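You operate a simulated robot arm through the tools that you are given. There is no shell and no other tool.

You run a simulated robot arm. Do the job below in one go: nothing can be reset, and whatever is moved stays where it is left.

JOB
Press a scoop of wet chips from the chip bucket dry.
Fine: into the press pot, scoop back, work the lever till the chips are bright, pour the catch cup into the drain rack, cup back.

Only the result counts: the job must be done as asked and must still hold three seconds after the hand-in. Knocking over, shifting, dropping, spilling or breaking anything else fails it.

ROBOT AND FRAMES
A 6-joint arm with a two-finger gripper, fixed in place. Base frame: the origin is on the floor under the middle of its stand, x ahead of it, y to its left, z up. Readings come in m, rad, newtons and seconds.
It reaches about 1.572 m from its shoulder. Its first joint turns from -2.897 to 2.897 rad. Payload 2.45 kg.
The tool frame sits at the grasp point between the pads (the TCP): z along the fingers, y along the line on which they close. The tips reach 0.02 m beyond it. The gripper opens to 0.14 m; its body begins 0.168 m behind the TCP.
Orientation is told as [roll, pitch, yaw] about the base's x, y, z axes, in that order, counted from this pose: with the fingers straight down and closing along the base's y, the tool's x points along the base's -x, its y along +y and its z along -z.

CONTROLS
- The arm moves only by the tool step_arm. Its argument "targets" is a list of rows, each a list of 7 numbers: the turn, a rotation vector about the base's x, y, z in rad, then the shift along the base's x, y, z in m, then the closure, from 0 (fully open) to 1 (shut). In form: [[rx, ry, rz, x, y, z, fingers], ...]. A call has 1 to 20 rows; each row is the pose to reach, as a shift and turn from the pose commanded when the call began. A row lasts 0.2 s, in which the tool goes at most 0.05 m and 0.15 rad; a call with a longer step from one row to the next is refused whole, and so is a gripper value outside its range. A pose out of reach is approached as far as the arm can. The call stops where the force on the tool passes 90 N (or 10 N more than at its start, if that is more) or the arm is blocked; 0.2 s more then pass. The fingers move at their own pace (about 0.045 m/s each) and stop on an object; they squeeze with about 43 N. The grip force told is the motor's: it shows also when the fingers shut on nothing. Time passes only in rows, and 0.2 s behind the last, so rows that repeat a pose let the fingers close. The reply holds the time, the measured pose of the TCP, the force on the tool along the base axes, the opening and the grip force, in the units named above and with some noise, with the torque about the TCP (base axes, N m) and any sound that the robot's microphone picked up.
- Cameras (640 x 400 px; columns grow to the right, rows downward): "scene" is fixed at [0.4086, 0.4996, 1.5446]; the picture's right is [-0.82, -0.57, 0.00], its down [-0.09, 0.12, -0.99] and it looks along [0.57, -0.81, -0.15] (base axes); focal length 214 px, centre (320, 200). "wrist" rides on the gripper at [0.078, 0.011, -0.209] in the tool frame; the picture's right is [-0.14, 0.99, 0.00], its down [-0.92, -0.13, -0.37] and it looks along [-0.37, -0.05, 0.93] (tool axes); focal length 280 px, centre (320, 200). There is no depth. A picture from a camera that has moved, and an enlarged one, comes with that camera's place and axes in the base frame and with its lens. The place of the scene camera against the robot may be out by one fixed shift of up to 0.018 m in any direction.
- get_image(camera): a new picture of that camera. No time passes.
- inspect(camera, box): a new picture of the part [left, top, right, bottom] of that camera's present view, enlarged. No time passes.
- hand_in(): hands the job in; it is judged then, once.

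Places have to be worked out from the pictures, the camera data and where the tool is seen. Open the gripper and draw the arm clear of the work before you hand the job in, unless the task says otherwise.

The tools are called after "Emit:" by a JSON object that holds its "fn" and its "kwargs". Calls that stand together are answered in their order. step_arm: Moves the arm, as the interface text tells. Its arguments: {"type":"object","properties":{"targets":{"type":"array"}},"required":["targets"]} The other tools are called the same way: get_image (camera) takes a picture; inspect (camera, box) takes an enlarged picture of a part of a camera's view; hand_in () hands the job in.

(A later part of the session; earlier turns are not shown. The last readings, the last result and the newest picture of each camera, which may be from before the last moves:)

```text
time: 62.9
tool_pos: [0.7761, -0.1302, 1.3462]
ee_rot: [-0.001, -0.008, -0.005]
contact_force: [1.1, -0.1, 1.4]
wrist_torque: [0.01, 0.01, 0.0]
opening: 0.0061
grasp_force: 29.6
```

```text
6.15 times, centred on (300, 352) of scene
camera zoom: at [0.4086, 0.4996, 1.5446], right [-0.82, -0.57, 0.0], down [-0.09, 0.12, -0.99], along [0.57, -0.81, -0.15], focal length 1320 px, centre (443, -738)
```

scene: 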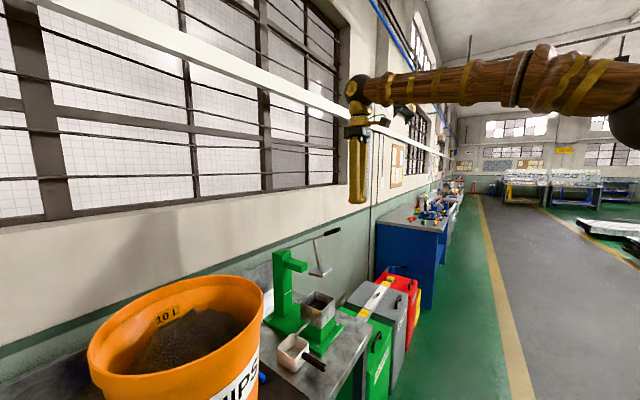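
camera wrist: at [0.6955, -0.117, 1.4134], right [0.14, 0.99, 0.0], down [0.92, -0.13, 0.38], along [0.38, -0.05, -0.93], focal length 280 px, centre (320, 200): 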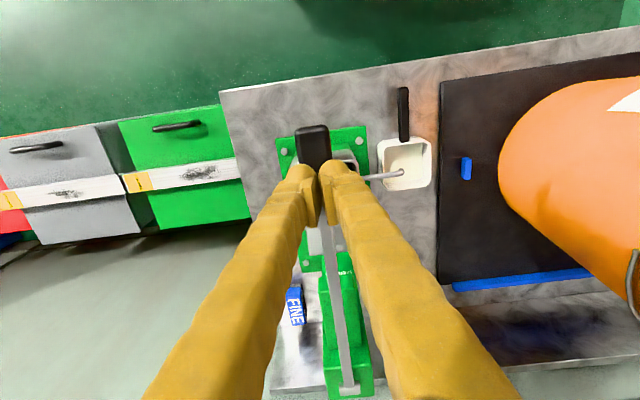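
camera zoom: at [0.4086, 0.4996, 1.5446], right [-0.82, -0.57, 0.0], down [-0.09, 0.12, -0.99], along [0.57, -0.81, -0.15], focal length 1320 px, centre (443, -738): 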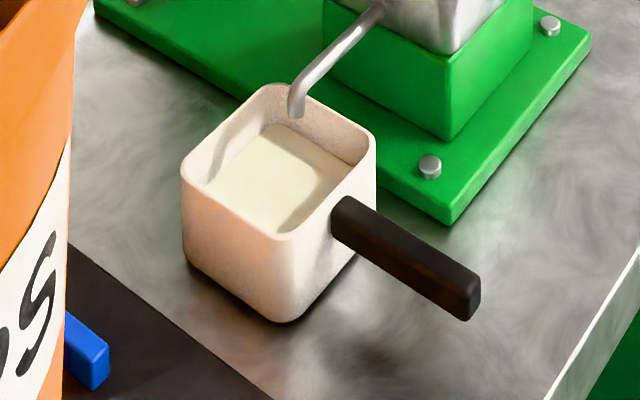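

The second stroke lightened the chips further and raised the liquid level. I'll do two more strokes.

Emit:
{"fn": "step_arm", "kwargs": {"targets": [[0, 0, 0, 0, 0, -0.04, 1], [0, 0, 0, 0, 0, -0.08, 1], [0, 0, 0, 0, 0, -0.115, 1], [0, 0, 0, 0, 0, -0.128, 1], [0, 0, 0, 0, 0, -0.135, 1], [0, 0, 0, 0, 0, -0.135, 1], [0, 0, 0, 0, 0, -0.1, 1], [0, 0, 0, 0, 0, -0.06, 1], [0, 0, 0, 0, 0, -0.02, 1], [0, 0, 0, 0, 0, 0, 1]]}}

Emit:
{"fn": "inspect", "kwargs": {"camera": "scene", "box": [290, 270, 350, 330]}}

Emit:
{"fn": "inspect", "kwargs": {"camera": "scene", "box": [265, 320, 335, 385]}}

```text
time: 65.1
tool_pos: [0.7753, -0.1295, 1.3454]
ee_rot: [-0.003, -0.007, -0.005]
contact_force: [1.0, 1.2, 1.6]
wrist_torque: [0.0, 0.0, -0.02]
opening: 0.0061
grasp_force: 29.4
```

```text
6.67 times, centred on (320, 300) of scene
camera zoom: at [0.4086, 0.4996, 1.5446], right [-0.82, -0.57, 0.0], down [-0.09, 0.12, -0.99], along [0.57, -0.81, -0.15], focal length 1430 px, centre (320, -467)
```

zoom: 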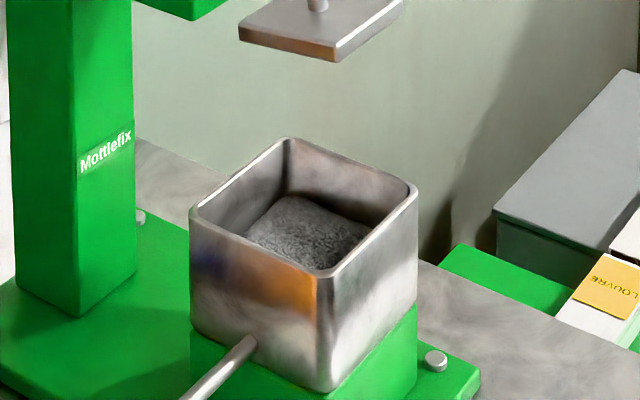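

```text
6.15 times, centred on (300, 352) of scene
camera zoom: at [0.4086, 0.4996, 1.5446], right [-0.82, -0.57, 0.0], down [-0.09, 0.12, -0.99], along [0.57, -0.81, -0.15], focal length 1320 px, centre (443, -738)
```

zoom: 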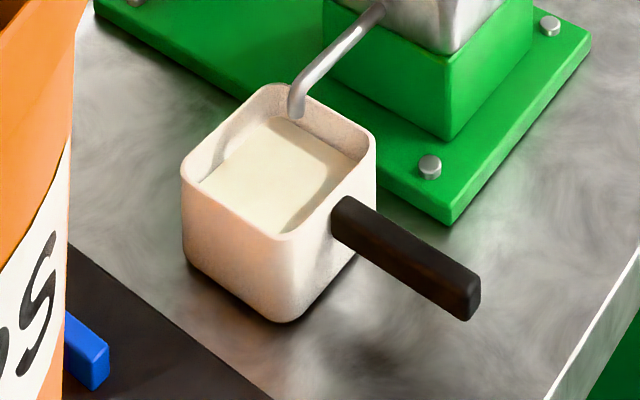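

The chips are mid-grey now and still brightening. Another stroke.

Emit:
{"fn": "step_arm", "kwargs": {"targets": [[0, 0, 0, 0, 0, -0.04, 1], [0, 0, 0, 0, 0, -0.08, 1], [0, 0, 0, 0, 0, -0.115, 1], [0, 0, 0, 0, 0, -0.128, 1], [0, 0, 0, 0, 0, -0.135, 1], [0, 0, 0, 0, 0, -0.135, 1], [0, 0, 0, 0, 0, -0.1, 1], [0, 0, 0, 0, 0, -0.06, 1], [0, 0, 0, 0, 0, -0.02, 1], [0, 0, 0, 0, 0, 0, 1]]}}

Emit:
{"fn": "inspect", "kwargs": {"camera": "scene", "box": [290, 270, 350, 330]}}

Emit:
{"fn": "inspect", "kwargs": {"camera": "scene", "box": [265, 320, 335, 385]}}

```text
time: 67.3
tool_pos: [0.7774, -0.1276, 1.3449]
ee_rot: [-0.002, -0.01, -0.005]
contact_force: [1.4, 0.1, 2.6]
wrist_torque: [0.0, -0.01, 0.0]
opening: 0.0057
grasp_force: 29.3
```

```text
6.67 times, centred on (320, 300) of scene
camera zoom: at [0.4086, 0.4996, 1.5446], right [-0.82, -0.57, 0.0], down [-0.09, 0.12, -0.99], along [0.57, -0.81, -0.15], focal length 1430 px, centre (320, -467)
```

zoom: 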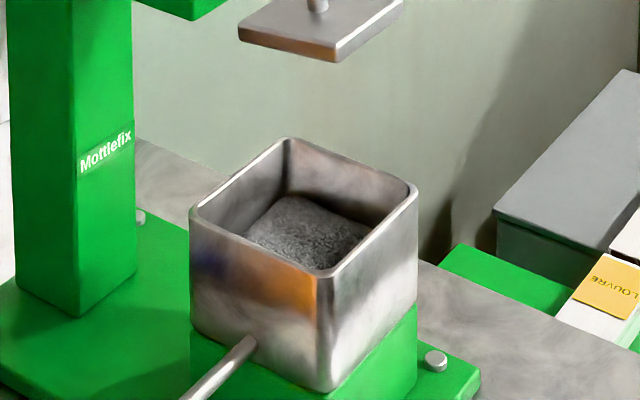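

```text
6.15 times, centred on (300, 352) of scene
camera zoom: at [0.4086, 0.4996, 1.5446], right [-0.82, -0.57, 0.0], down [-0.09, 0.12, -0.99], along [0.57, -0.81, -0.15], focal length 1320 px, centre (443, -738)
```

zoom: 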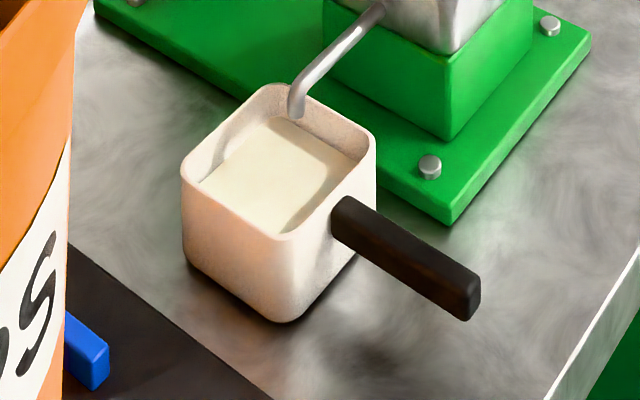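

Stroke four changed little. To be sure each stroke is complete, I'll let the lever rise fully free, press to the hard stop and compare again.

Emit:
{"fn": "step_arm", "kwargs": {"targets": [[0, 0, 0, 0, 0, 0.03, 1], [0, 0, 0, 0, 0, 0.03, 1], [0, 0, 0, 0, 0, 0.0, 1], [0, 0, 0, 0, 0, -0.04, 1], [0, 0, 0, 0, 0, -0.08, 1], [0, 0, 0, 0, 0, -0.11, 1], [0, 0, 0, 0, 0, -0.125, 1], [0, 0, 0, 0, 0, -0.133, 1], [0, 0, 0, 0, 0, -0.138, 1], [0, 0, 0, 0, 0, -0.138, 1], [0, 0, 0, 0, 0, -0.138, 1]]}}

Emit:
{"fn": "inspect", "kwargs": {"camera": "scene", "box": [290, 270, 350, 330]}}

Emit:
{"fn": "inspect", "kwargs": {"camera": "scene", "box": [265, 320, 335, 385]}}

```text
time: 69.7
tool_pos: [0.7755, -0.1304, 1.206]
ee_rot: [0.0, -0.013, -0.006]
contact_force: [-3.9, 0.6, 48.8]
wrist_torque: [0.04, -0.52, 0.04]
opening: 0.006
grasp_force: 29.8
```

```text
6.67 times, centred on (320, 300) of scene
camera zoom: at [0.4086, 0.4996, 1.5446], right [-0.82, -0.57, 0.0], down [-0.09, 0.12, -0.99], along [0.57, -0.81, -0.15], focal length 1430 px, centre (320, -467)
```

zoom: 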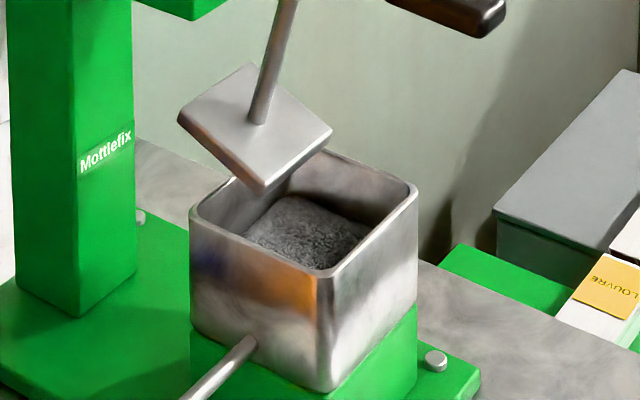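

```text
6.15 times, centred on (300, 352) of scene
camera zoom: at [0.4086, 0.4996, 1.5446], right [-0.82, -0.57, 0.0], down [-0.09, 0.12, -0.99], along [0.57, -0.81, -0.15], focal length 1320 px, centre (443, -738)
```

zoom: 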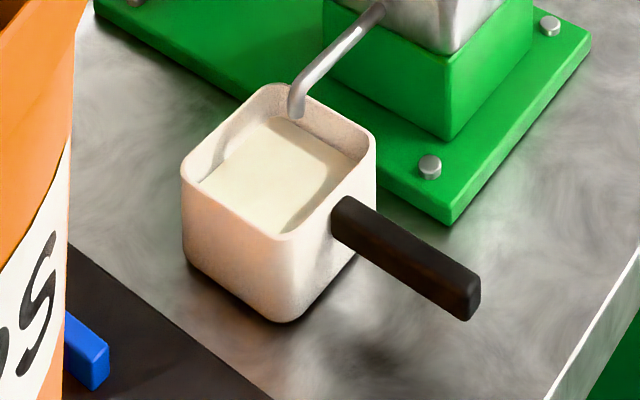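

The cup level has not risen since stroke three, so the chips look pressed out. I'll release the lever fully and inspect the chips with both cameras.

Emit:
{"fn": "step_arm", "kwargs": {"targets": [[0, 0, 0, 0, 0, 0.03, 1], [0, 0, 0, 0, 0, 0.07, 1], [0, 0, 0, 0, 0, 0.11, 1], [0, 0, 0, 0, 0, 0.15, 1], [0, 0, 0, 0, 0, 0.19, 1], [0, 0, 0, -0.03, 0, 0.215, 1], [0, 0, 0, -0.07, 0, 0.225, 1], [0, 0, 0, -0.11, 0, 0.225, 1], [0, 0, 0, -0.15, 0.02, 0.225, 0.8]]}}

Emit:
{"fn": "inspect", "kwargs": {"camera": "scene", "box": [290, 270, 350, 330]}}

Emit:
{"fn": "get_image", "kwargs": {"camera": "wrist"}}

```text
time: 71.7
tool_pos: [0.6231, -0.1071, 1.4322]
ee_rot: [-0.002, -0.009, -0.003]
contact_force: [0.8, -0.5, -0.5]
wrist_torque: [-0.01, 0.09, 0.03]
opening: 0.028
grasp_force: 0.0
```

```text
6.67 times, centred on (320, 300) of scene
camera zoom: at [0.4086, 0.4996, 1.5446], right [-0.82, -0.57, 0.0], down [-0.09, 0.12, -0.99], along [0.57, -0.81, -0.15], focal length 1430 px, centre (320, -467)
```

zoom: 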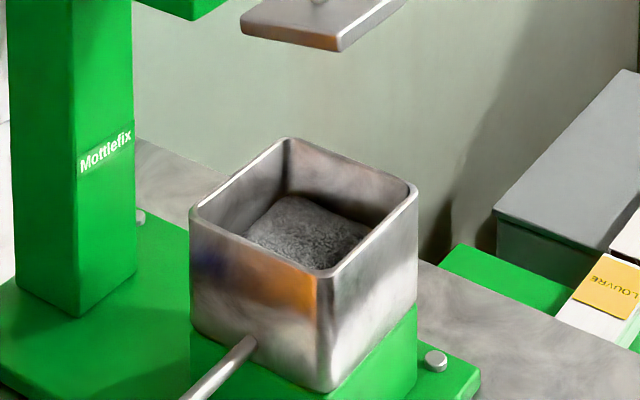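

```text
taken
camera wrist: at [0.5443, -0.0955, 1.639], right [0.14, 0.99, 0.0], down [0.92, -0.13, 0.38], along [0.37, -0.05, -0.93], focal length 280 px, centre (320, 200)
```

wrist: 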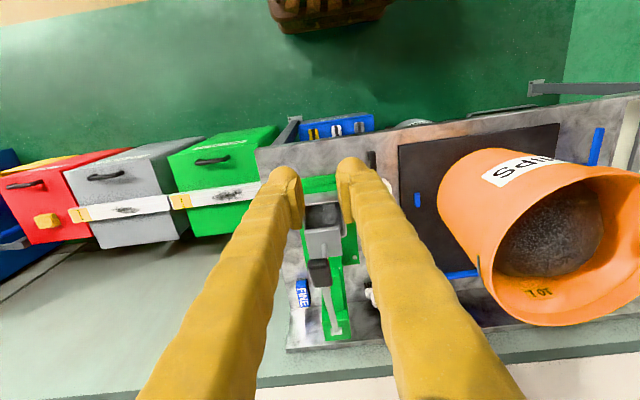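

Emit:
{"fn": "inspect", "kwargs": {"camera": "wrist", "box": [280, 160, 400, 260]}}

Emit:
{"fn": "inspect", "kwargs": {"camera": "scene", "box": [120, 280, 340, 400]}}

```text
4.00 times, centred on (340, 210) of wrist
camera zoom: at [0.5443, -0.0955, 1.639], right [0.14, 0.99, 0.0], down [0.92, -0.13, 0.38], along [0.37, -0.05, -0.93], focal length 1122 px, centre (240, 160)
```

zoom: 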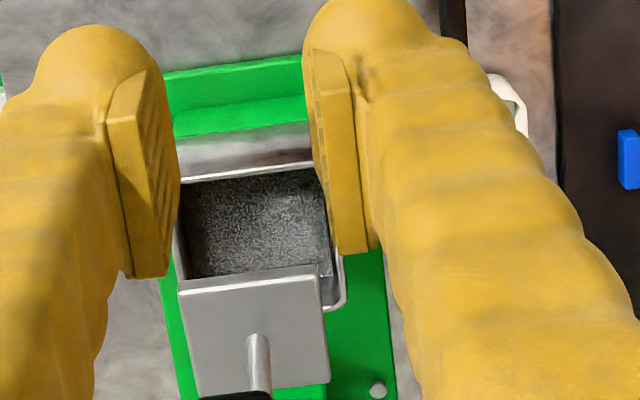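

```text
2.91 times, centred on (230, 340) of scene
camera zoom: at [0.4086, 0.4996, 1.5446], right [-0.82, -0.57, 0.0], down [-0.09, 0.12, -0.99], along [0.57, -0.81, -0.15], focal length 624 px, centre (582, -207)
```

zoom: 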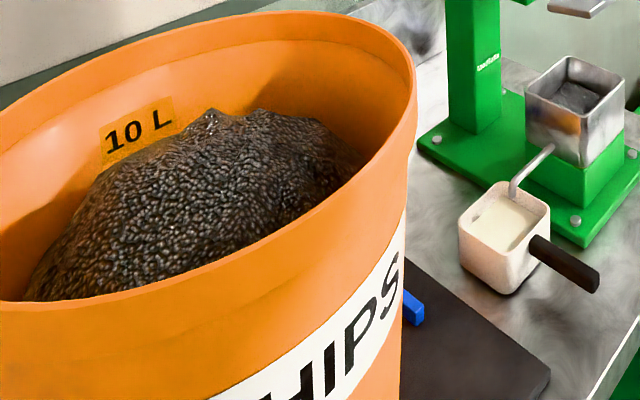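

The chips have turned a uniform light grey and neither they nor the cup level changed over the last two strokes, so they are pressed dry. Next is the cup: I'll tilt the tool and lower it in front of the cup for a close view of its handle, rim and the spout tip.

Emit:
{"fn": "step_arm", "kwargs": {"targets": [[0, -0.12, 0, -0.01, 0.03, 0, 0.4], [0, -0.25, 0, -0.01, 0.06, -0.02, 0.4], [0, -0.38, 0, -0.01, 0.09, -0.05, 0.4], [0, -0.51, 0, -0.01, 0.11, -0.09, 0.4], [0, -0.64, 0, -0.01, 0.125, -0.13, 0.4], [0, -0.775, 0, -0.01, 0.125, -0.17, 0.4], [0, -0.775, 0, -0.01, 0.125, -0.21, 0.4], [0, -0.775, 0, -0.01, 0.125, -0.25, 0.4], [0, -0.775, 0, -0.01, 0.125, -0.29, 0.4], [0, -0.775, 0, -0.005, 0.125, -0.32, 0.4]]}}

Emit:
{"fn": "get_image", "kwargs": {"camera": "wrist"}}

Emit:
{"fn": "inspect", "kwargs": {"camera": "wrist", "box": [250, 30, 410, 200]}}

```text
time: 73.9
tool_pos: [0.619, 0.0165, 1.1094]
ee_rot: [0.003, -0.784, -0.006]
contact_force: [0.3, 0.4, 0.2]
wrist_torque: [-0.02, 0.0, 0.02]
opening: 0.084
grasp_force: 0.1
```

```text
taken
camera wrist: at [0.4158, 0.0292, 1.2017], right [0.1, 0.99, 0.1], down [0.39, -0.13, 0.91], along [0.92, -0.05, -0.4], focal length 280 px, centre (320, 200)
```

wrist: 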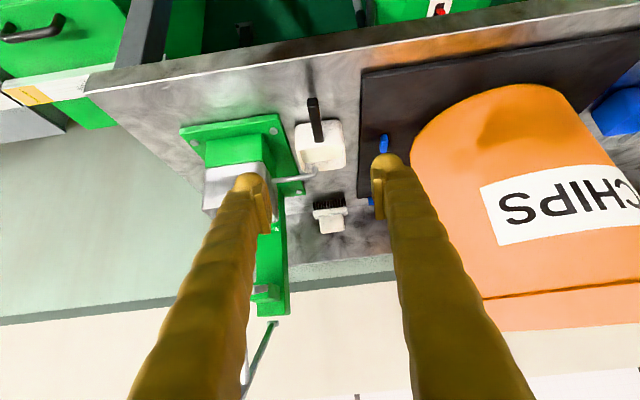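

```text
2.35 times, centred on (330, 115) of wrist
camera zoom: at [0.4158, 0.0292, 1.2017], right [0.1, 0.99, 0.1], down [0.39, -0.13, 0.91], along [0.92, -0.05, -0.4], focal length 660 px, centre (296, 400)
```

zoom: 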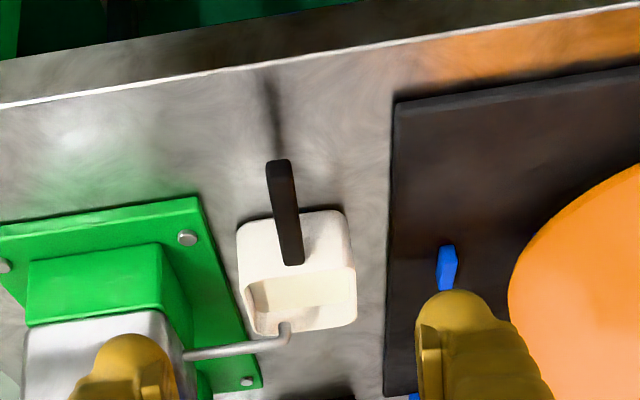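

The cup rim is at z≈0.94 and the cup spans x 0.81–0.877, y about -0.018 to 0.058. Its handle runs back to x≈0.725 at y≈0.016, z≈0.914. The spout tip is only a little above the rim, at z≈0.948. I'll approach the handle with open fingers and look again before the final move.

Emit:
{"fn": "step_arm", "kwargs": {"targets": [[0, 0, 0, 0.03, 0, -0.035, 0.4], [0, 0, 0, 0.06, 0, -0.07, 0.4], [0, 0, 0, 0.085, 0, -0.105, 0.4], [0, 0, 0, 0.105, 0, -0.135, 0.4], [0, 0, 0, 0.115, 0, -0.155, 0.4]]}}

Emit:
{"fn": "get_image", "kwargs": {"camera": "wrist"}}

Emit:
{"fn": "inspect", "kwargs": {"camera": "wrist", "box": [230, 90, 410, 230]}}

Emit:
{"fn": "inspect", "kwargs": {"camera": "scene", "box": [265, 310, 365, 400]}}

```text
time: 75.3
tool_pos: [0.7163, -0.0059, 0.9442]
ee_rot: [0.082, -0.722, -0.31]
contact_force: [0.2, -0.4, -0.6]
wrist_torque: [0.02, -0.02, 0.05]
opening: 0.0836
grasp_force: 0.1
out of reach, approached as far as the arm can: row 2, 5
stopped in row 5: the arm was blocked; the commanded pose is now the measured one
```

```text
taken
camera wrist: at [0.5273, 0.0487, 1.048], right [0.35, 0.93, 0.15], down [0.39, -0.29, 0.88], along [0.85, -0.25, -0.46], focal length 280 px, centre (320, 200)
```

wrist: 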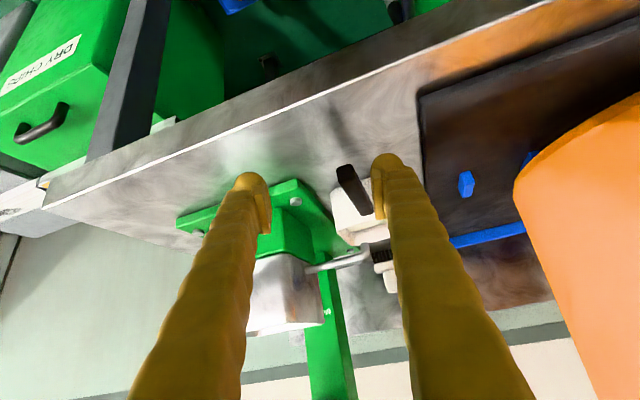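

```text
2.86 times, centred on (320, 160) of wrist
camera zoom: at [0.5273, 0.0487, 1.048], right [0.35, 0.93, 0.15], down [0.39, -0.29, 0.88], along [0.85, -0.25, -0.46], focal length 801 px, centre (320, 314)
```

zoom: 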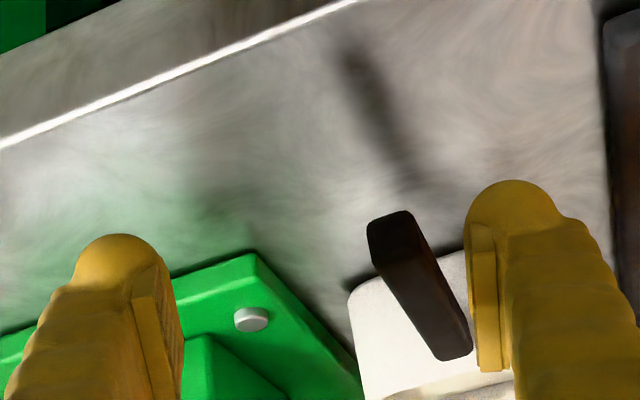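

```text
4.44 times, centred on (315, 355) of scene
camera zoom: at [0.4086, 0.4996, 1.5446], right [-0.82, -0.57, 0.0], down [-0.09, 0.12, -0.99], along [0.57, -0.81, -0.15], focal length 953 px, centre (342, -489)
```

zoom: 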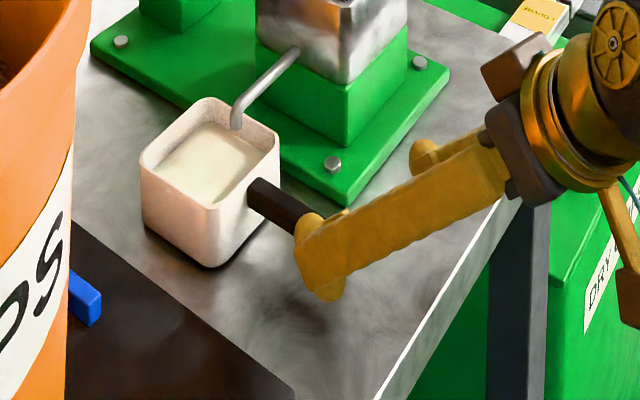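

The arm can't fold in this close at that tilt, so it stopped with the tool twisted; there was no contact force and the cup is untouched. I'll lift straight up off the handle and then bring the tool nearer vertical, which gives the arm more room.

Emit:
{"fn": "step_arm", "kwargs": {"targets": [[0, 0, 0, 0, 0, 0.03, 0.4], [0, 0, 0, 0, 0, 0.06, 0.4], [0, 0, 0, 0, 0, 0.09, 0.4], [0, 0.12, 0.066, 0, 0.005, 0.11, 0.4], [0, 0.24, 0.133, -0.005, 0.01, 0.125, 0.4], [0, 0.36, 0.2, -0.01, 0.015, 0.135, 0.5], [0, 0.479, 0.2655, -0.01, 0.02, 0.14, 0.6], [0, 0.479, 0.2655, -0.01, 0.022, 0.14, 0.68]]}}

Emit:
{"fn": "get_image", "kwargs": {"camera": "wrist"}}

Emit:
{"fn": "inspect", "kwargs": {"camera": "scene", "box": [265, 310, 365, 400]}}

```text
time: 77.1
tool_pos: [0.708, 0.0172, 1.0845]
ee_rot: [-0.001, -0.249, 0.002]
contact_force: [0.0, 0.5, -0.5]
wrist_torque: [-0.01, 0.02, 0.03]
opening: 0.0449
grasp_force: 0.0
out of reach, approached as far as the arm can: row 4
```

```text
taken
camera wrist: at [0.58, 0.0273, 1.2668], right [0.13, 0.99, 0.03], down [0.8, -0.13, 0.58], along [0.58, -0.05, -0.81], focal length 280 px, centre (320, 200)
```

wrist: 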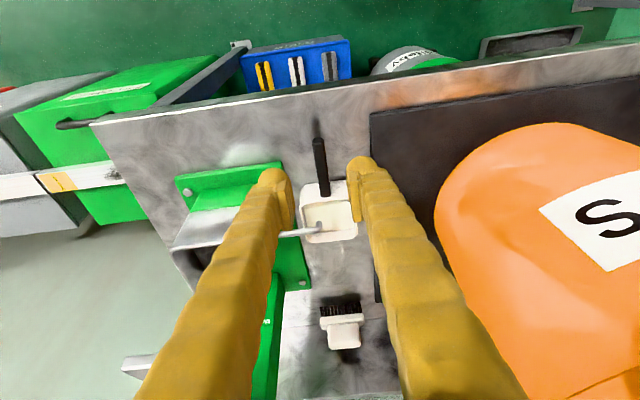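

```text
4.44 times, centred on (315, 355) of scene
camera zoom: at [0.4086, 0.4996, 1.5446], right [-0.82, -0.57, 0.0], down [-0.09, 0.12, -0.99], along [0.57, -0.81, -0.15], focal length 953 px, centre (342, -489)
```

zoom: 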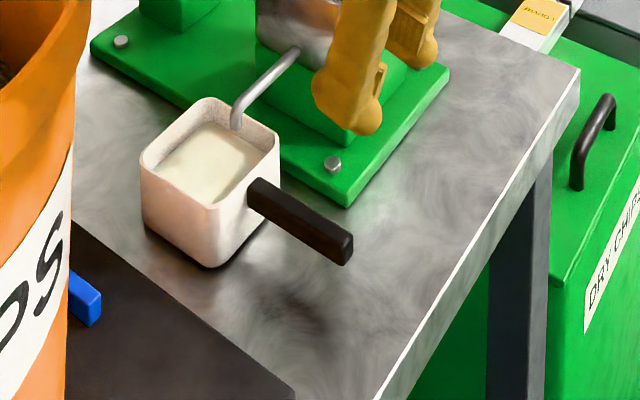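

Emit:
{"fn": "inspect", "kwargs": {"camera": "wrist", "box": [260, 120, 400, 260]}}

```text
2.86 times, centred on (330, 190) of wrist
camera zoom: at [0.58, 0.0273, 1.2668], right [0.13, 0.99, 0.03], down [0.8, -0.13, 0.58], along [0.58, -0.05, -0.81], focal length 801 px, centre (291, 229)
```

zoom: 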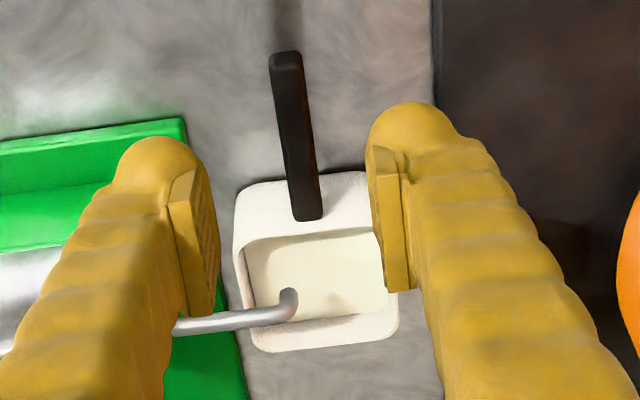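

The cup is unmoved. I read its handle as centred at y≈0.016 with z≈0.92 at x≈0.755. I'll descend with a narrow opening of about 0.045 to stay clear of the press base plate, and stop around the handle.

Emit:
{"fn": "step_arm", "kwargs": {"targets": [[0, 0, 0, 0.015, 0, -0.035, 0.68], [0, 0, 0, 0.03, -0.001, -0.07, 0.68], [0, 0, 0, 0.04, -0.001, -0.105, 0.68], [0, 0, 0, 0.046, -0.001, -0.14, 0.68], [0, 0, 0, 0.047, -0.001, -0.155, 0.68], [0, 0, 0, 0.047, -0.001, -0.163, 0.68]]}}

Emit:
{"fn": "inspect", "kwargs": {"camera": "wrist", "box": [250, 110, 390, 250]}}

Emit:
{"fn": "inspect", "kwargs": {"camera": "scene", "box": [265, 310, 365, 400]}}

```text
time: 78.5
tool_pos: [0.7547, 0.0171, 0.921]
ee_rot: [-0.002, -0.249, 0.002]
contact_force: [0.1, 0.3, 0.9]
wrist_torque: [-0.02, 0.02, -0.01]
opening: 0.0448
grasp_force: 0.1
```

```text
2.86 times, centred on (320, 180) of wrist
camera zoom: at [0.6265, 0.028, 1.1035], right [0.13, 0.99, 0.03], down [0.8, -0.13, 0.58], along [0.58, -0.05, -0.81], focal length 801 px, centre (320, 257)
```

zoom: 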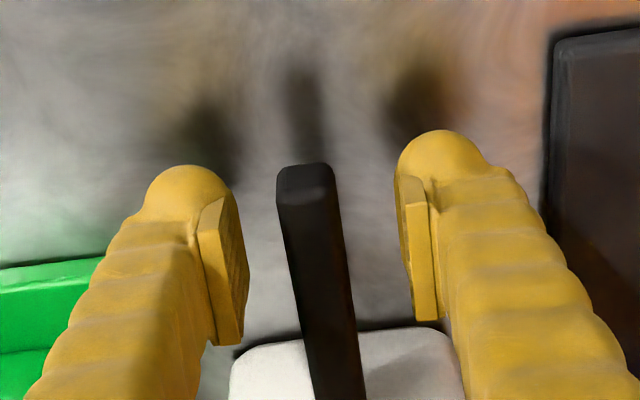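

```text
4.44 times, centred on (315, 355) of scene
camera zoom: at [0.4086, 0.4996, 1.5446], right [-0.82, -0.57, 0.0], down [-0.09, 0.12, -0.99], along [0.57, -0.81, -0.15], focal length 953 px, centre (342, -489)
```

zoom: 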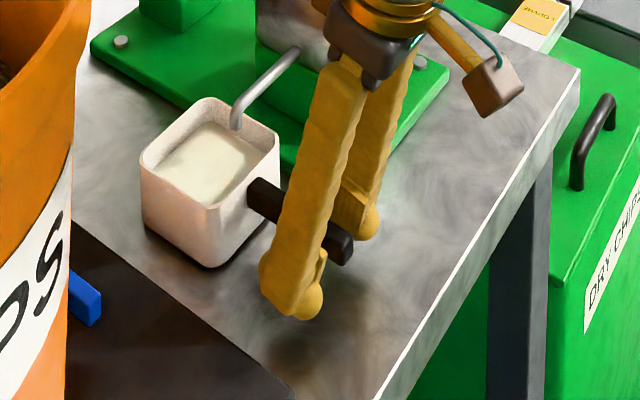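

The handle is centred between the pads (handle y≈0.0165, TCP y≈0.017). I'll close gently.

Emit:
{"fn": "step_arm", "kwargs": {"targets": [[0, 0, 0, 0, -0.0005, 0, 0.75], [0, 0, 0, 0, -0.0005, 0, 0.8], [0, 0, 0, 0, -0.0005, 0, 0.85], [0, 0, 0, 0, -0.0005, 0, 0.9], [0, 0, 0, 0, -0.0005, 0, 1], [0, 0, 0, 0, -0.0005, 0, 1], [0, 0, 0, 0, -0.0005, 0, 1]]}}

Emit:
{"fn": "inspect", "kwargs": {"camera": "wrist", "box": [230, 90, 410, 270]}}

Emit:
{"fn": "inspect", "kwargs": {"camera": "scene", "box": [265, 310, 365, 400]}}

```text
time: 80.1
tool_pos: [0.7543, 0.0167, 0.9209]
ee_rot: [-0.001, -0.251, 0.001]
contact_force: [0.1, -0.5, 0.0]
wrist_torque: [-0.01, -0.01, -0.07]
opening: 0.0145
grasp_force: 40.5
```

```text
2.22 times, centred on (320, 180) of wrist
camera zoom: at [0.6262, 0.0273, 1.1033], right [0.13, 0.99, 0.03], down [0.8, -0.13, 0.59], along [0.58, -0.05, -0.81], focal length 623 px, centre (320, 244)
```

zoom: 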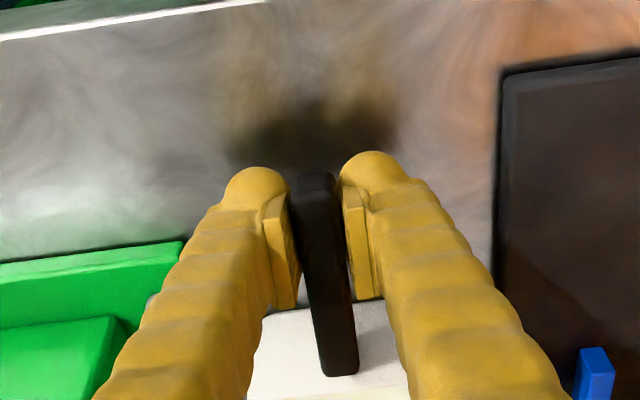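

```text
4.44 times, centred on (315, 355) of scene
camera zoom: at [0.4086, 0.4996, 1.5446], right [-0.82, -0.57, 0.0], down [-0.09, 0.12, -0.99], along [0.57, -0.81, -0.15], focal length 953 px, centre (342, -489)
```

zoom: 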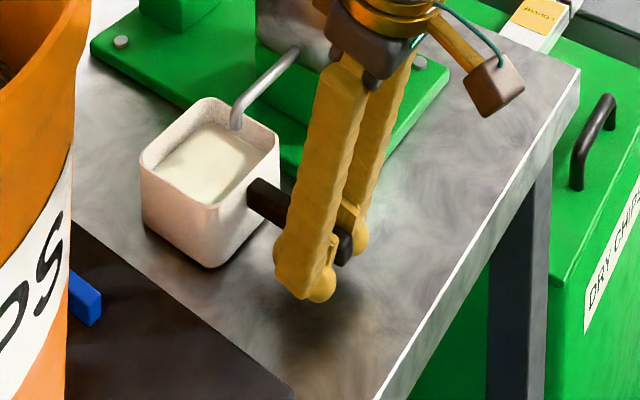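

The cup handle is gripped (opening 0.0145, 40 N) and the cup hasn't moved. I'll slide it straight back from under the spout with only a ~2 mm lift, slowly, keeping it level.

Emit:
{"fn": "step_arm", "kwargs": {"targets": [[0, 0, 0, 0, 0, 0.001, 1], [0, 0, 0, -0.002, 0, 0.002, 1], [0, 0, 0, -0.006, 0, 0.002, 1], [0, 0, 0, -0.012, 0, 0.002, 1], [0, 0, 0, -0.02, 0, 0.002, 1], [0, 0, 0, -0.029, 0, 0.002, 1], [0, 0, 0, -0.039, 0, 0.002, 1], [0, 0, 0, -0.049, 0, 0.002, 1], [0, 0, 0, -0.058, 0, 0.002, 1], [0, 0, 0, -0.065, 0, 0.002, 1], [0, 0, 0, -0.07, 0, 0.002, 1], [0, 0, 0, -0.072, 0, 0.002, 1]]}}

Emit:
{"fn": "inspect", "kwargs": {"camera": "scene", "box": [265, 310, 365, 400]}}

Emit:
{"fn": "get_image", "kwargs": {"camera": "wrist"}}

```text
time: 82.7
tool_pos: [0.6823, 0.0159, 0.9216]
ee_rot: [-0.003, -0.252, 0.002]
contact_force: [0.6, 0.5, -1.3]
wrist_torque: [-0.05, -0.05, -0.01]
opening: 0.0145
grasp_force: 40.8
```

```text
4.44 times, centred on (315, 355) of scene
camera zoom: at [0.4086, 0.4996, 1.5446], right [-0.82, -0.57, 0.0], down [-0.09, 0.12, -0.99], along [0.57, -0.81, -0.15], focal length 953 px, centre (342, -489)
```

zoom: 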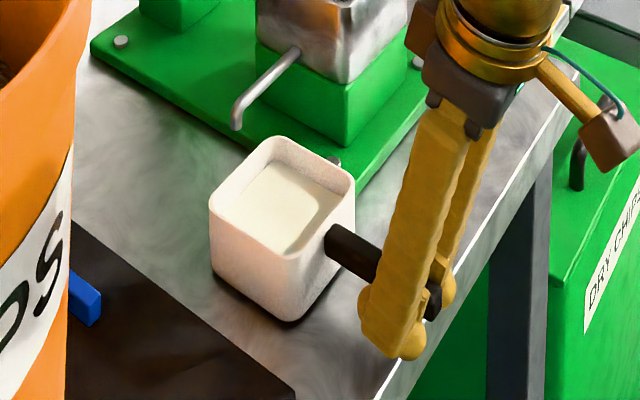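

```text
taken
camera wrist: at [0.5544, 0.0262, 1.1044], right [0.13, 0.99, 0.03], down [0.8, -0.13, 0.59], along [0.58, -0.05, -0.81], focal length 280 px, centre (320, 200)
```

wrist: 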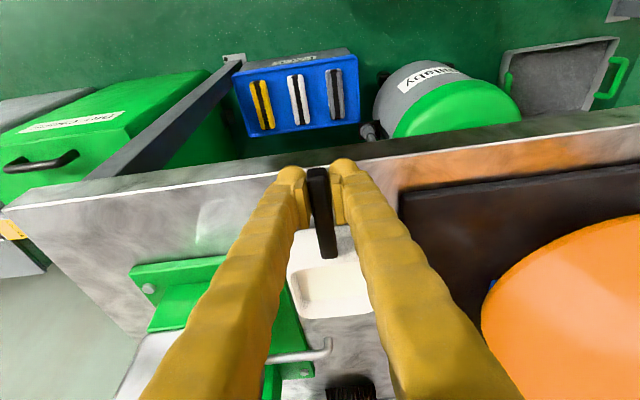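

The cup is clear of the spout and the liquid is calm and level. I'll lift it smoothly to above the bucket rim height.

Emit:
{"fn": "step_arm", "kwargs": {"targets": [[0, 0, 0, 0, 0, 0.004, 1], [0, 0, 0, 0, 0, 0.012, 1], [0, 0, 0, 0, 0, 0.024, 1], [0, 0, 0, 0, 0, 0.04, 1], [0, 0, 0, -0.002, 0, 0.06, 1], [0, 0, 0, -0.005, 0, 0.083, 1], [0, 0, 0, -0.009, 0, 0.107, 1], [0, 0, 0, -0.013, 0, 0.131, 1], [0, 0, 0, -0.017, 0, 0.156, 1], [0, 0, 0, -0.021, 0, 0.181, 1], [0, 0, 0, -0.025, 0, 0.206, 1], [0, 0, 0, -0.029, 0, 0.231, 1], [0, 0, 0, -0.033, 0, 0.256, 1], [0, 0, 0, -0.037, 0, 0.281, 1], [0, 0, 0, -0.041, 0, 0.306, 1], [0, 0, 0, -0.044, 0, 0.33, 1], [0, 0, 0, -0.047, 0, 0.353, 1], [0, 0, 0, -0.049, 0, 0.374, 1], [0, 0, 0, -0.05, 0, 0.39, 1], [0, 0, 0, -0.05, 0, 0.4, 1]]}}

Emit:
{"fn": "get_image", "kwargs": {"camera": "scene"}}

Emit:
{"fn": "get_image", "kwargs": {"camera": "wrist"}}

```text
time: 86.9
tool_pos: [0.6301, 0.0154, 1.3222]
ee_rot: [-0.002, -0.251, 0.002]
contact_force: [0.5, 0.6, -2.7]
wrist_torque: [0.02, 0.23, -0.01]
opening: 0.0144
grasp_force: 41.1
```

```text
taken
```

scene: 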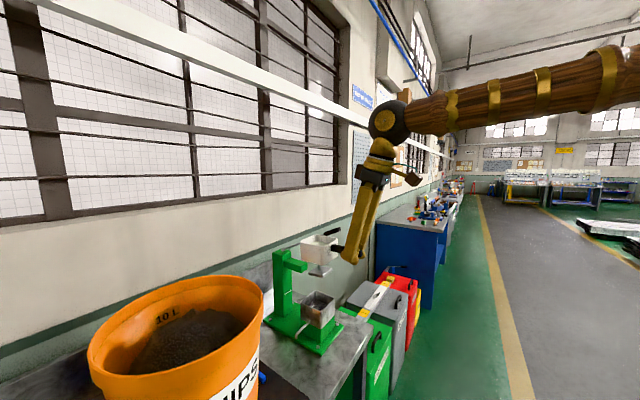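

```text
taken
camera wrist: at [0.5026, 0.0269, 1.5045], right [0.13, 0.99, 0.03], down [0.8, -0.13, 0.59], along [0.58, -0.05, -0.81], focal length 280 px, centre (320, 200)
```

wrist: 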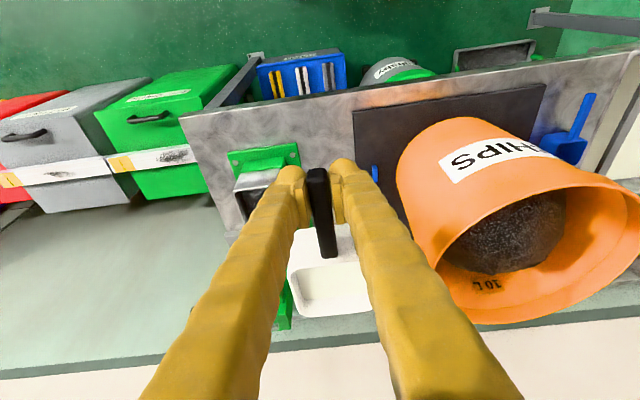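

The cup hangs level with the liquid intact. I'll carry it sideways above the bucket, with the cup bottom at about z≈1.30 against the rim at 1.24, accelerating smoothly.

Emit:
{"fn": "step_arm", "kwargs": {"targets": [[0, 0, 0, 0, 0.004, 0.004, 1], [0, 0, 0, 0, 0.012, 0.01, 1], [0, 0, 0, 0, 0.024, 0.016, 1], [0, 0, 0, 0, 0.04, 0.021, 1], [0, 0, 0, 0, 0.06, 0.025, 1], [0, 0, 0, 0, 0.085, 0.027, 1], [0, 0, 0, 0, 0.112, 0.028, 1], [0, 0, 0, 0, 0.14, 0.028, 1], [0, 0, 0, 0, 0.169, 0.028, 1], [0, 0, 0, 0, 0.199, 0.028, 1], [0, 0, 0, 0, 0.229, 0.028, 1], [0, 0, 0, 0, 0.259, 0.028, 1], [0, 0, 0, 0, 0.289, 0.028, 1], [0, 0, 0, 0, 0.319, 0.028, 1], [0, 0, 0, 0, 0.348, 0.028, 1], [0, 0, 0, 0, 0.375, 0.028, 1], [0, 0, 0, 0, 0.4, 0.028, 1], [0, 0, 0, 0, 0.422, 0.028, 1], [0, 0, 0, 0, 0.438, 0.028, 1], [0, 0, 0, 0, 0.448, 0.028, 1]]}}

Emit:
{"fn": "get_image", "kwargs": {"camera": "wrist"}}

Emit:
{"fn": "inspect", "kwargs": {"camera": "wrist", "box": [400, 60, 640, 340]}}

```text
time: 91.1
tool_pos: [0.6318, 0.4635, 1.351]
ee_rot: [-0.001, -0.248, 0.0]
contact_force: [0.4, 0.6, -2.0]
wrist_torque: [0.03, 0.22, -0.02]
opening: 0.0147
grasp_force: 40.4
```

```text
taken
camera wrist: at [0.504, 0.4741, 1.5328], right [0.13, 0.99, 0.03], down [0.8, -0.13, 0.59], along [0.58, -0.05, -0.81], focal length 280 px, centre (320, 200)
```

wrist: 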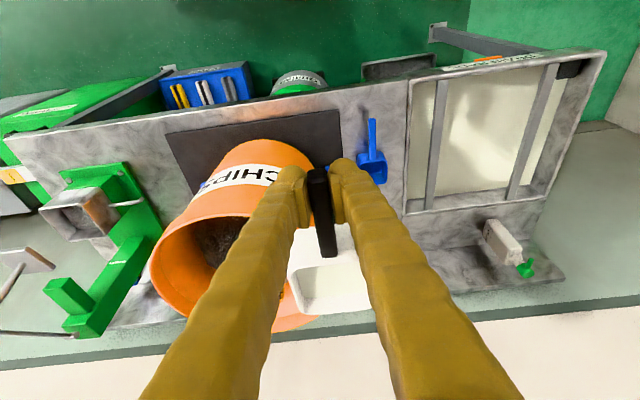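

```text
1.43 times, centred on (520, 200) of wrist
camera zoom: at [0.504, 0.4741, 1.5328], right [0.13, 0.99, 0.03], down [0.8, -0.13, 0.59], along [0.58, -0.05, -0.81], focal length 401 px, centre (34, 200)
```

zoom: 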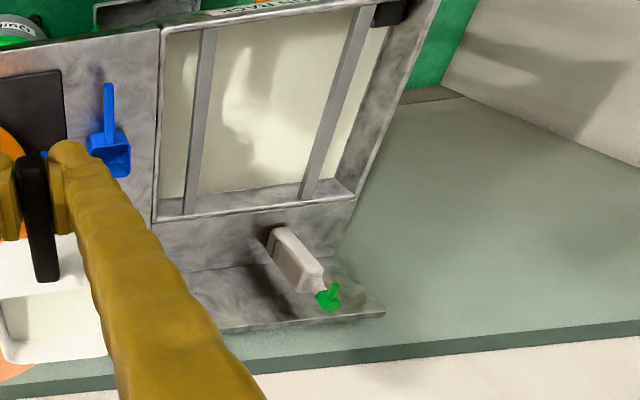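

The rack spans about x 0.685–1.075 and y 0.675–1.095, with its bars near y 0.75 and 0.98. I plan to pour between the bars. I'll carry the cup there while slowly yawing it 90°, so the handle lies crosswise and the tilt is a natural wrist pitch.

Emit:
{"fn": "step_arm", "kwargs": {"targets": [[0, 0, 0.0157, 0.0023, 0.0033, -0.0013, 1], [0, 0, 0.0471, 0.0068, 0.0098, -0.0039, 1], [0, 0, 0.0942, 0.0137, 0.0196, -0.0078, 1], [0, 0, 0.1571, 0.0228, 0.0327, -0.013, 1], [0, 0, 0.2356, 0.0342, 0.049, -0.0195, 1], [0, 0, 0.322, 0.0467, 0.0669, -0.0267, 1], [0, 0, 0.4163, 0.0604, 0.0865, -0.0345, 1], [0, 0, 0.5105, 0.0741, 0.1061, -0.0423, 1], [0, 0, 0.6048, 0.0878, 0.1257, -0.0501, 1], [0, 0, 0.699, 0.1015, 0.1453, -0.0579, 1], [0, 0, 0.7933, 0.1151, 0.1649, -0.0657, 1], [0, 0, 0.8875, 0.1288, 0.1845, -0.0735, 1], [0, 0, 0.9818, 0.1425, 0.2041, -0.0813, 1], [0, 0, 1.05, 0.153, 0.219, -0.0875, 1], [0, 0, 1.1, 0.16, 0.23, -0.092, 1], [0, 0, 1.13, 0.165, 0.237, -0.095, 1], [0, 0, 1.15, 0.168, 0.241, -0.097, 1]]}}

Emit:
{"fn": "get_image", "kwargs": {"camera": "wrist"}}

Emit:
{"fn": "get_image", "kwargs": {"camera": "scene"}}

```text
time: 94.7
tool_pos: [0.7991, 0.7016, 1.2527]
ee_rot: [0.001, -0.25, 1.152]
contact_force: [0.4, 0.0, -2.1]
wrist_torque: [-0.23, 0.07, -0.01]
opening: 0.0146
grasp_force: 41.1
```

```text
taken
camera wrist: at [0.7378, 0.5907, 1.4352], right [-0.85, 0.53, 0.03], down [0.44, 0.68, 0.58], along [0.28, 0.51, -0.81], focal length 280 px, centre (320, 200)
```

wrist: 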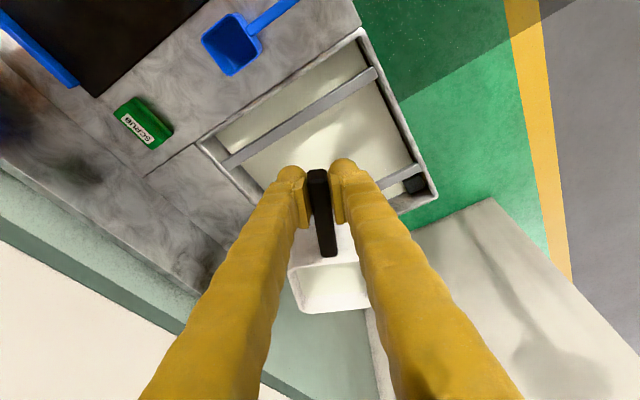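

```text
taken
```

scene: 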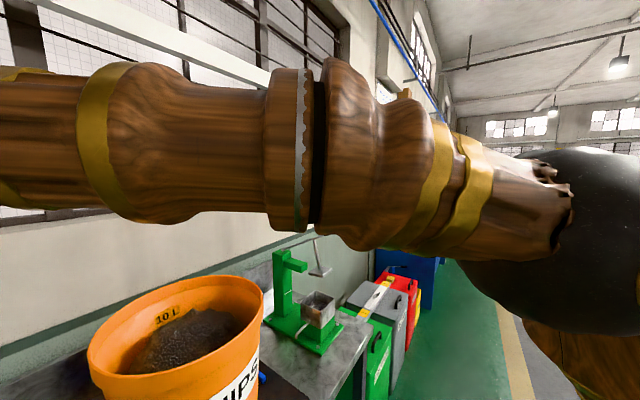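

Rack position is confirmed (x 0.69–1.067, y 0.675–1.08, top flush with the bench at about 0.88). I'll finish the approach to (0.86, 0.79, 1.14) with the yaw at 90°, so the cup sits between the bars.

Emit:
{"fn": "step_arm", "kwargs": {"targets": [[0, 0, 0.0126, 0.0018, 0.0026, -0.0034, 1], [0, 0, 0.0335, 0.0048, 0.0068, -0.009, 1], [0, 0, 0.0629, 0.009, 0.0128, -0.0168, 1], [0, 0, 0.1048, 0.015, 0.0213, -0.028, 1], [0, 0, 0.1508, 0.0216, 0.0306, -0.0403, 1], [0, 0, 0.2011, 0.0288, 0.0408, -0.0538, 1], [0, 0, 0.2514, 0.036, 0.051, -0.0672, 1], [0, 0, 0.2975, 0.0426, 0.0604, -0.0795, 1], [0, 0, 0.3394, 0.0486, 0.0689, -0.0907, 1], [0, 0, 0.3729, 0.0534, 0.0757, -0.0997, 1], [0, 0, 0.398, 0.057, 0.0808, -0.1064, 1], [0, 0, 0.4127, 0.0591, 0.0837, -0.1103, 1], [0, 0, 0.419, 0.06, 0.085, -0.112, 1]]}}

Emit:
{"fn": "get_image", "kwargs": {"camera": "wrist"}}

```text
time: 97.5
tool_pos: [0.8613, 0.7898, 1.141]
ee_rot: [-0.004, -0.249, 1.57]
contact_force: [0.3, 0.2, -2.2]
wrist_torque: [-0.23, -0.02, -0.04]
opening: 0.0147
grasp_force: 40.3
```

```text
taken
camera wrist: at [0.8489, 0.6623, 1.3234], right [-0.99, 0.13, 0.03], down [0.13, 0.8, 0.59], along [0.05, 0.58, -0.81], focal length 280 px, centre (320, 200)
```

wrist: 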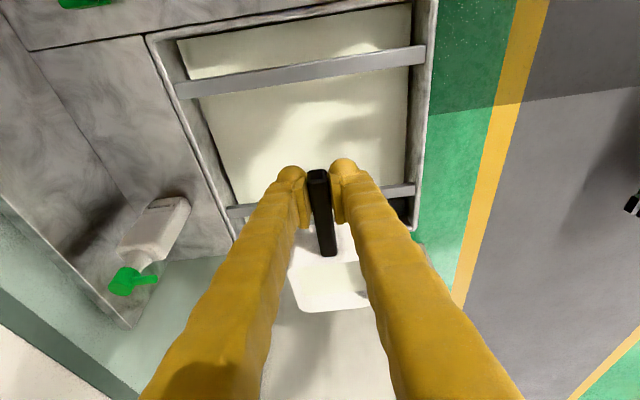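

The cup is right over the open part of the rack. I'll tilt it slowly towards -x about the base y axis to start pouring.

Emit:
{"fn": "step_arm", "kwargs": {"targets": [[0, -0.05, 0, 0, 0, 0, 1], [0, -0.12, 0, 0, 0, 0, 1], [0, -0.19, 0, 0, 0, 0, 1], [0, -0.26, 0, 0, 0, 0, 1], [0, -0.33, 0, 0, 0, 0, 1], [0, -0.4, 0, 0, 0, 0, 1], [0, -0.47, 0, 0, 0, 0, 1], [0, -0.54, 0, 0, 0, 0, 1], [0, -0.61, 0, 0, 0, 0, 1], [0, -0.68, 0, 0, 0, 0, 1], [0, -0.75, 0, 0, 0, 0, 1], [0, -0.82, 0, 0, 0, 0, 1], [0, -0.89, 0, 0, 0, 0, 1], [0, -0.96, 0, 0, 0, 0, 1]]}}

Emit:
{"fn": "get_image", "kwargs": {"camera": "wrist"}}

```text
time: 100.5
tool_pos: [0.8597, 0.7894, 1.1403]
ee_rot: [-0.978, -0.142, 1.779]
contact_force: [0.2, 0.2, 0.1]
wrist_torque: [-0.06, 0.02, 0.0]
opening: 0.0143
grasp_force: 40.6
```

```text
taken
camera wrist: at [0.7027, 0.6615, 1.2363], right [-0.59, 0.13, -0.79], down [-0.41, 0.8, 0.44], along [0.69, 0.58, -0.42], focal length 280 px, centre (320, 200)
```

wrist: 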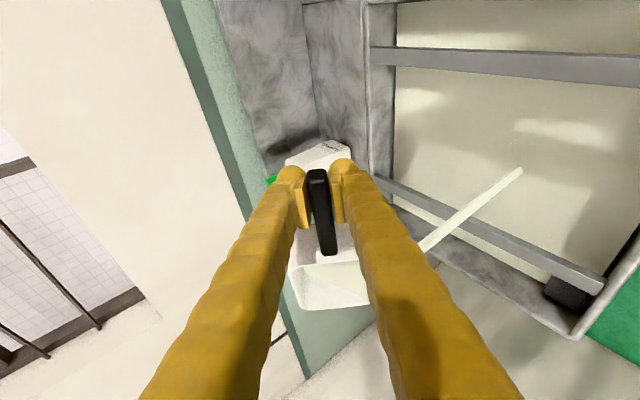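

A thin stream is running from the cup onto the rack's plate, well inside the frame. I'll continue tilting until the cup is past 120° and hold it to drain.

Emit:
{"fn": "step_arm", "kwargs": {"targets": [[0, -0.07, 0, 0, 0, 0, 1], [0, -0.14, 0, 0, 0, 0, 1], [0, -0.21, 0, 0, 0, 0, 1], [0, -0.28, 0, 0, 0, 0, 1], [0, -0.36, 0, 0, 0, 0, 1], [0, -0.44, 0, 0, 0, 0, 1], [0, -0.52, 0, 0, 0, 0, 1], [0, -0.6, 0, 0, 0, 0, 1], [0, -0.68, 0, 0, 0, 0, 1], [0, -0.76, 0, 0, 0, 0, 1], [0, -0.84, 0, 0, 0, 0, 1], [0, -0.92, 0, 0, 0, 0, 1], [0, -1.0, 0, 0, 0, 0, 1], [0, -1.08, 0, 0, 0, 0, 1], [0, -1.15, 0, 0, 0, 0, 1], [0, -1.15, 0, 0, 0, 0, 1], [0, -1.15, 0, 0, 0, 0, 1], [0, -1.15, 0, 0, 0, 0, 1]]}}

Emit:
{"fn": "get_image", "kwargs": {"camera": "wrist"}}

Emit:
{"fn": "get_image", "kwargs": {"camera": "scene"}}

```text
time: 104.3
tool_pos: [0.8608, 0.7883, 1.141]
ee_rot: [-2.098, 0.129, 1.786]
contact_force: [0.1, -0.4, -0.2]
wrist_torque: [-0.05, 0.01, 0.01]
opening: 0.0143
grasp_force: 40.5
```

```text
taken
camera wrist: at [0.7094, 0.6613, 1.0366], right [0.48, 0.13, -0.87], down [-0.57, 0.8, -0.19], along [0.67, 0.58, 0.46], focal length 280 px, centre (320, 200)
```

wrist: 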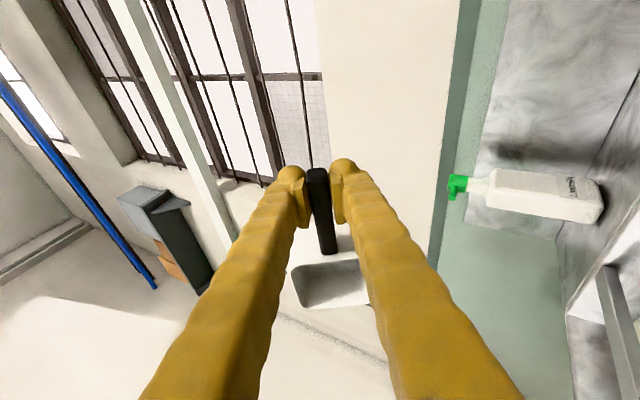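

```text
taken
```

scene: 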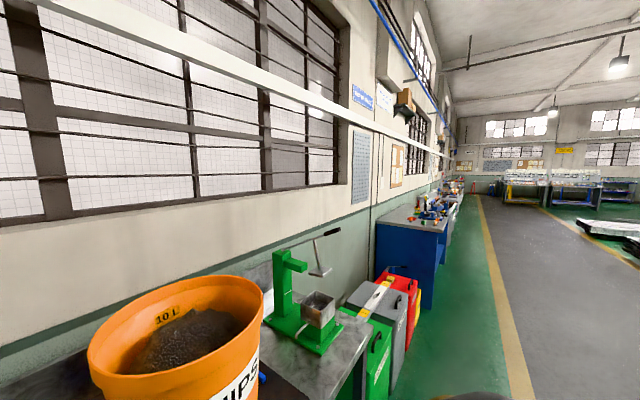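

Emit:
{"fn": "inspect", "kwargs": {"camera": "wrist", "box": [270, 150, 400, 330]}}

```text
2.22 times, centred on (335, 240) of wrist
camera zoom: at [0.7094, 0.6613, 1.0366], right [0.48, 0.13, -0.87], down [-0.57, 0.8, -0.19], along [0.67, 0.58, 0.46], focal length 623 px, centre (287, 111)
```

zoom: 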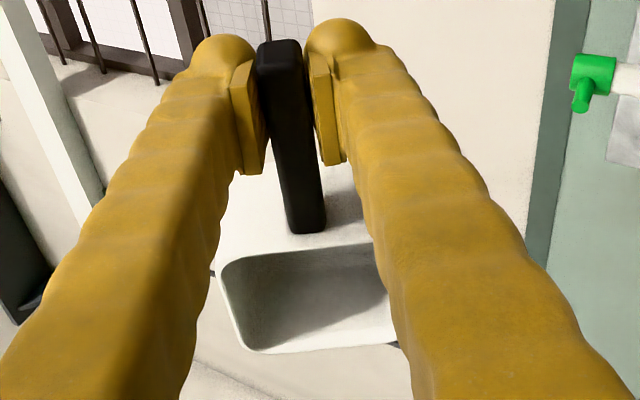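

The cup is empty. After a short extra hold I'll tilt it back upright in place.

Emit:
{"fn": "step_arm", "kwargs": {"targets": [[0, 0, 0, 0, 0, 0, 1], [0, 0, 0, 0, 0, 0, 1], [0, 0, 0, 0, 0, 0, 1], [0, 0.12, 0, 0, 0, 0, 1], [0, 0.24, 0, 0, 0, 0, 1], [0, 0.36, 0, 0, 0, 0, 1], [0, 0.48, 0, 0, 0, 0, 1], [0, 0.6, 0, 0, 0, 0, 1], [0, 0.72, 0, 0, 0, 0, 1], [0, 0.84, 0, 0, 0, 0, 1], [0, 0.96, 0, 0, 0, 0, 1], [0, 1.08, 0, 0, 0, 0, 1], [0, 1.2, 0, 0, 0, 0, 1], [0, 1.32, 0, 0, 0, 0, 1], [0, 1.44, 0, 0, 0, 0, 1], [0, 1.56, 0, 0, 0, 0, 1], [0, 1.68, 0, 0, 0, 0, 1], [0, 1.8, 0, 0, 0, 0, 1], [0, 1.94, 0, 0, 0, 0, 1], [0, 2.06, 0, 0, 0, 0, 1]]}}

Emit:
{"fn": "get_image", "kwargs": {"camera": "wrist"}}

```text
time: 108.5
tool_pos: [0.8601, 0.7891, 1.1429]
ee_rot: [-0.052, -0.251, 1.583]
contact_force: [-0.2, -0.5, 0.2]
wrist_torque: [-0.08, -0.01, -0.02]
opening: 0.0146
grasp_force: 41.0
```

```text
taken
camera wrist: at [0.8395, 0.6612, 1.3238], right [-0.99, 0.13, -0.02], down [0.1, 0.8, 0.59], along [0.09, 0.58, -0.81], focal length 280 px, centre (320, 200)
```

wrist: 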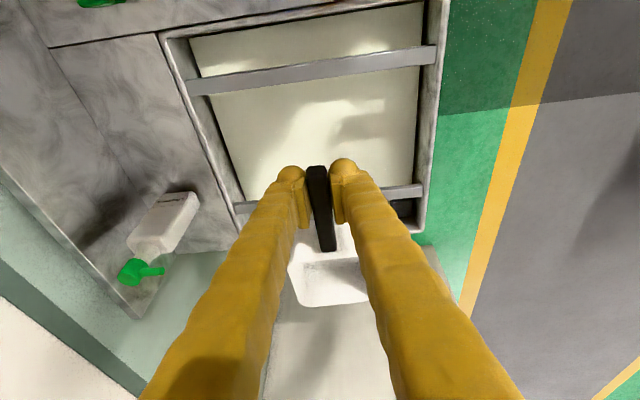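

Emit:
{"fn": "inspect", "kwargs": {"camera": "wrist", "box": [230, 90, 410, 270]}}

Emit:
{"fn": "inspect", "kwargs": {"camera": "wrist", "box": [270, 150, 400, 330]}}

```text
2.22 times, centred on (320, 180) of wrist
camera zoom: at [0.8395, 0.6612, 1.3238], right [-0.99, 0.13, -0.02], down [0.1, 0.8, 0.59], along [0.09, 0.58, -0.81], focal length 623 px, centre (320, 244)
```

zoom: 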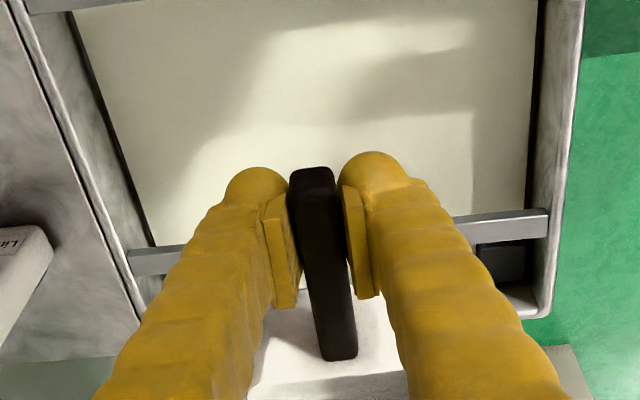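

```text
2.22 times, centred on (335, 240) of wrist
camera zoom: at [0.8395, 0.6612, 1.3238], right [-0.99, 0.13, -0.02], down [0.1, 0.8, 0.59], along [0.09, 0.58, -0.81], focal length 623 px, centre (287, 111)
```

zoom: 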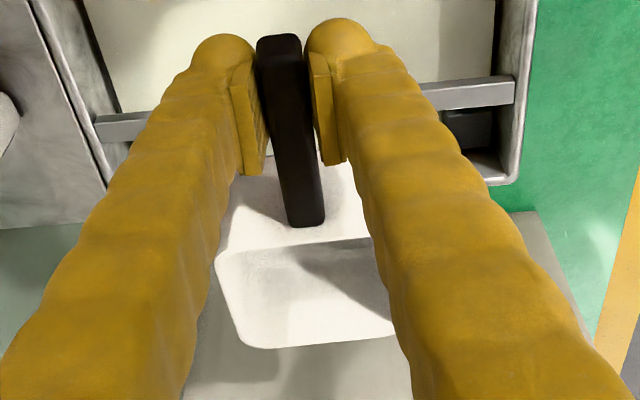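

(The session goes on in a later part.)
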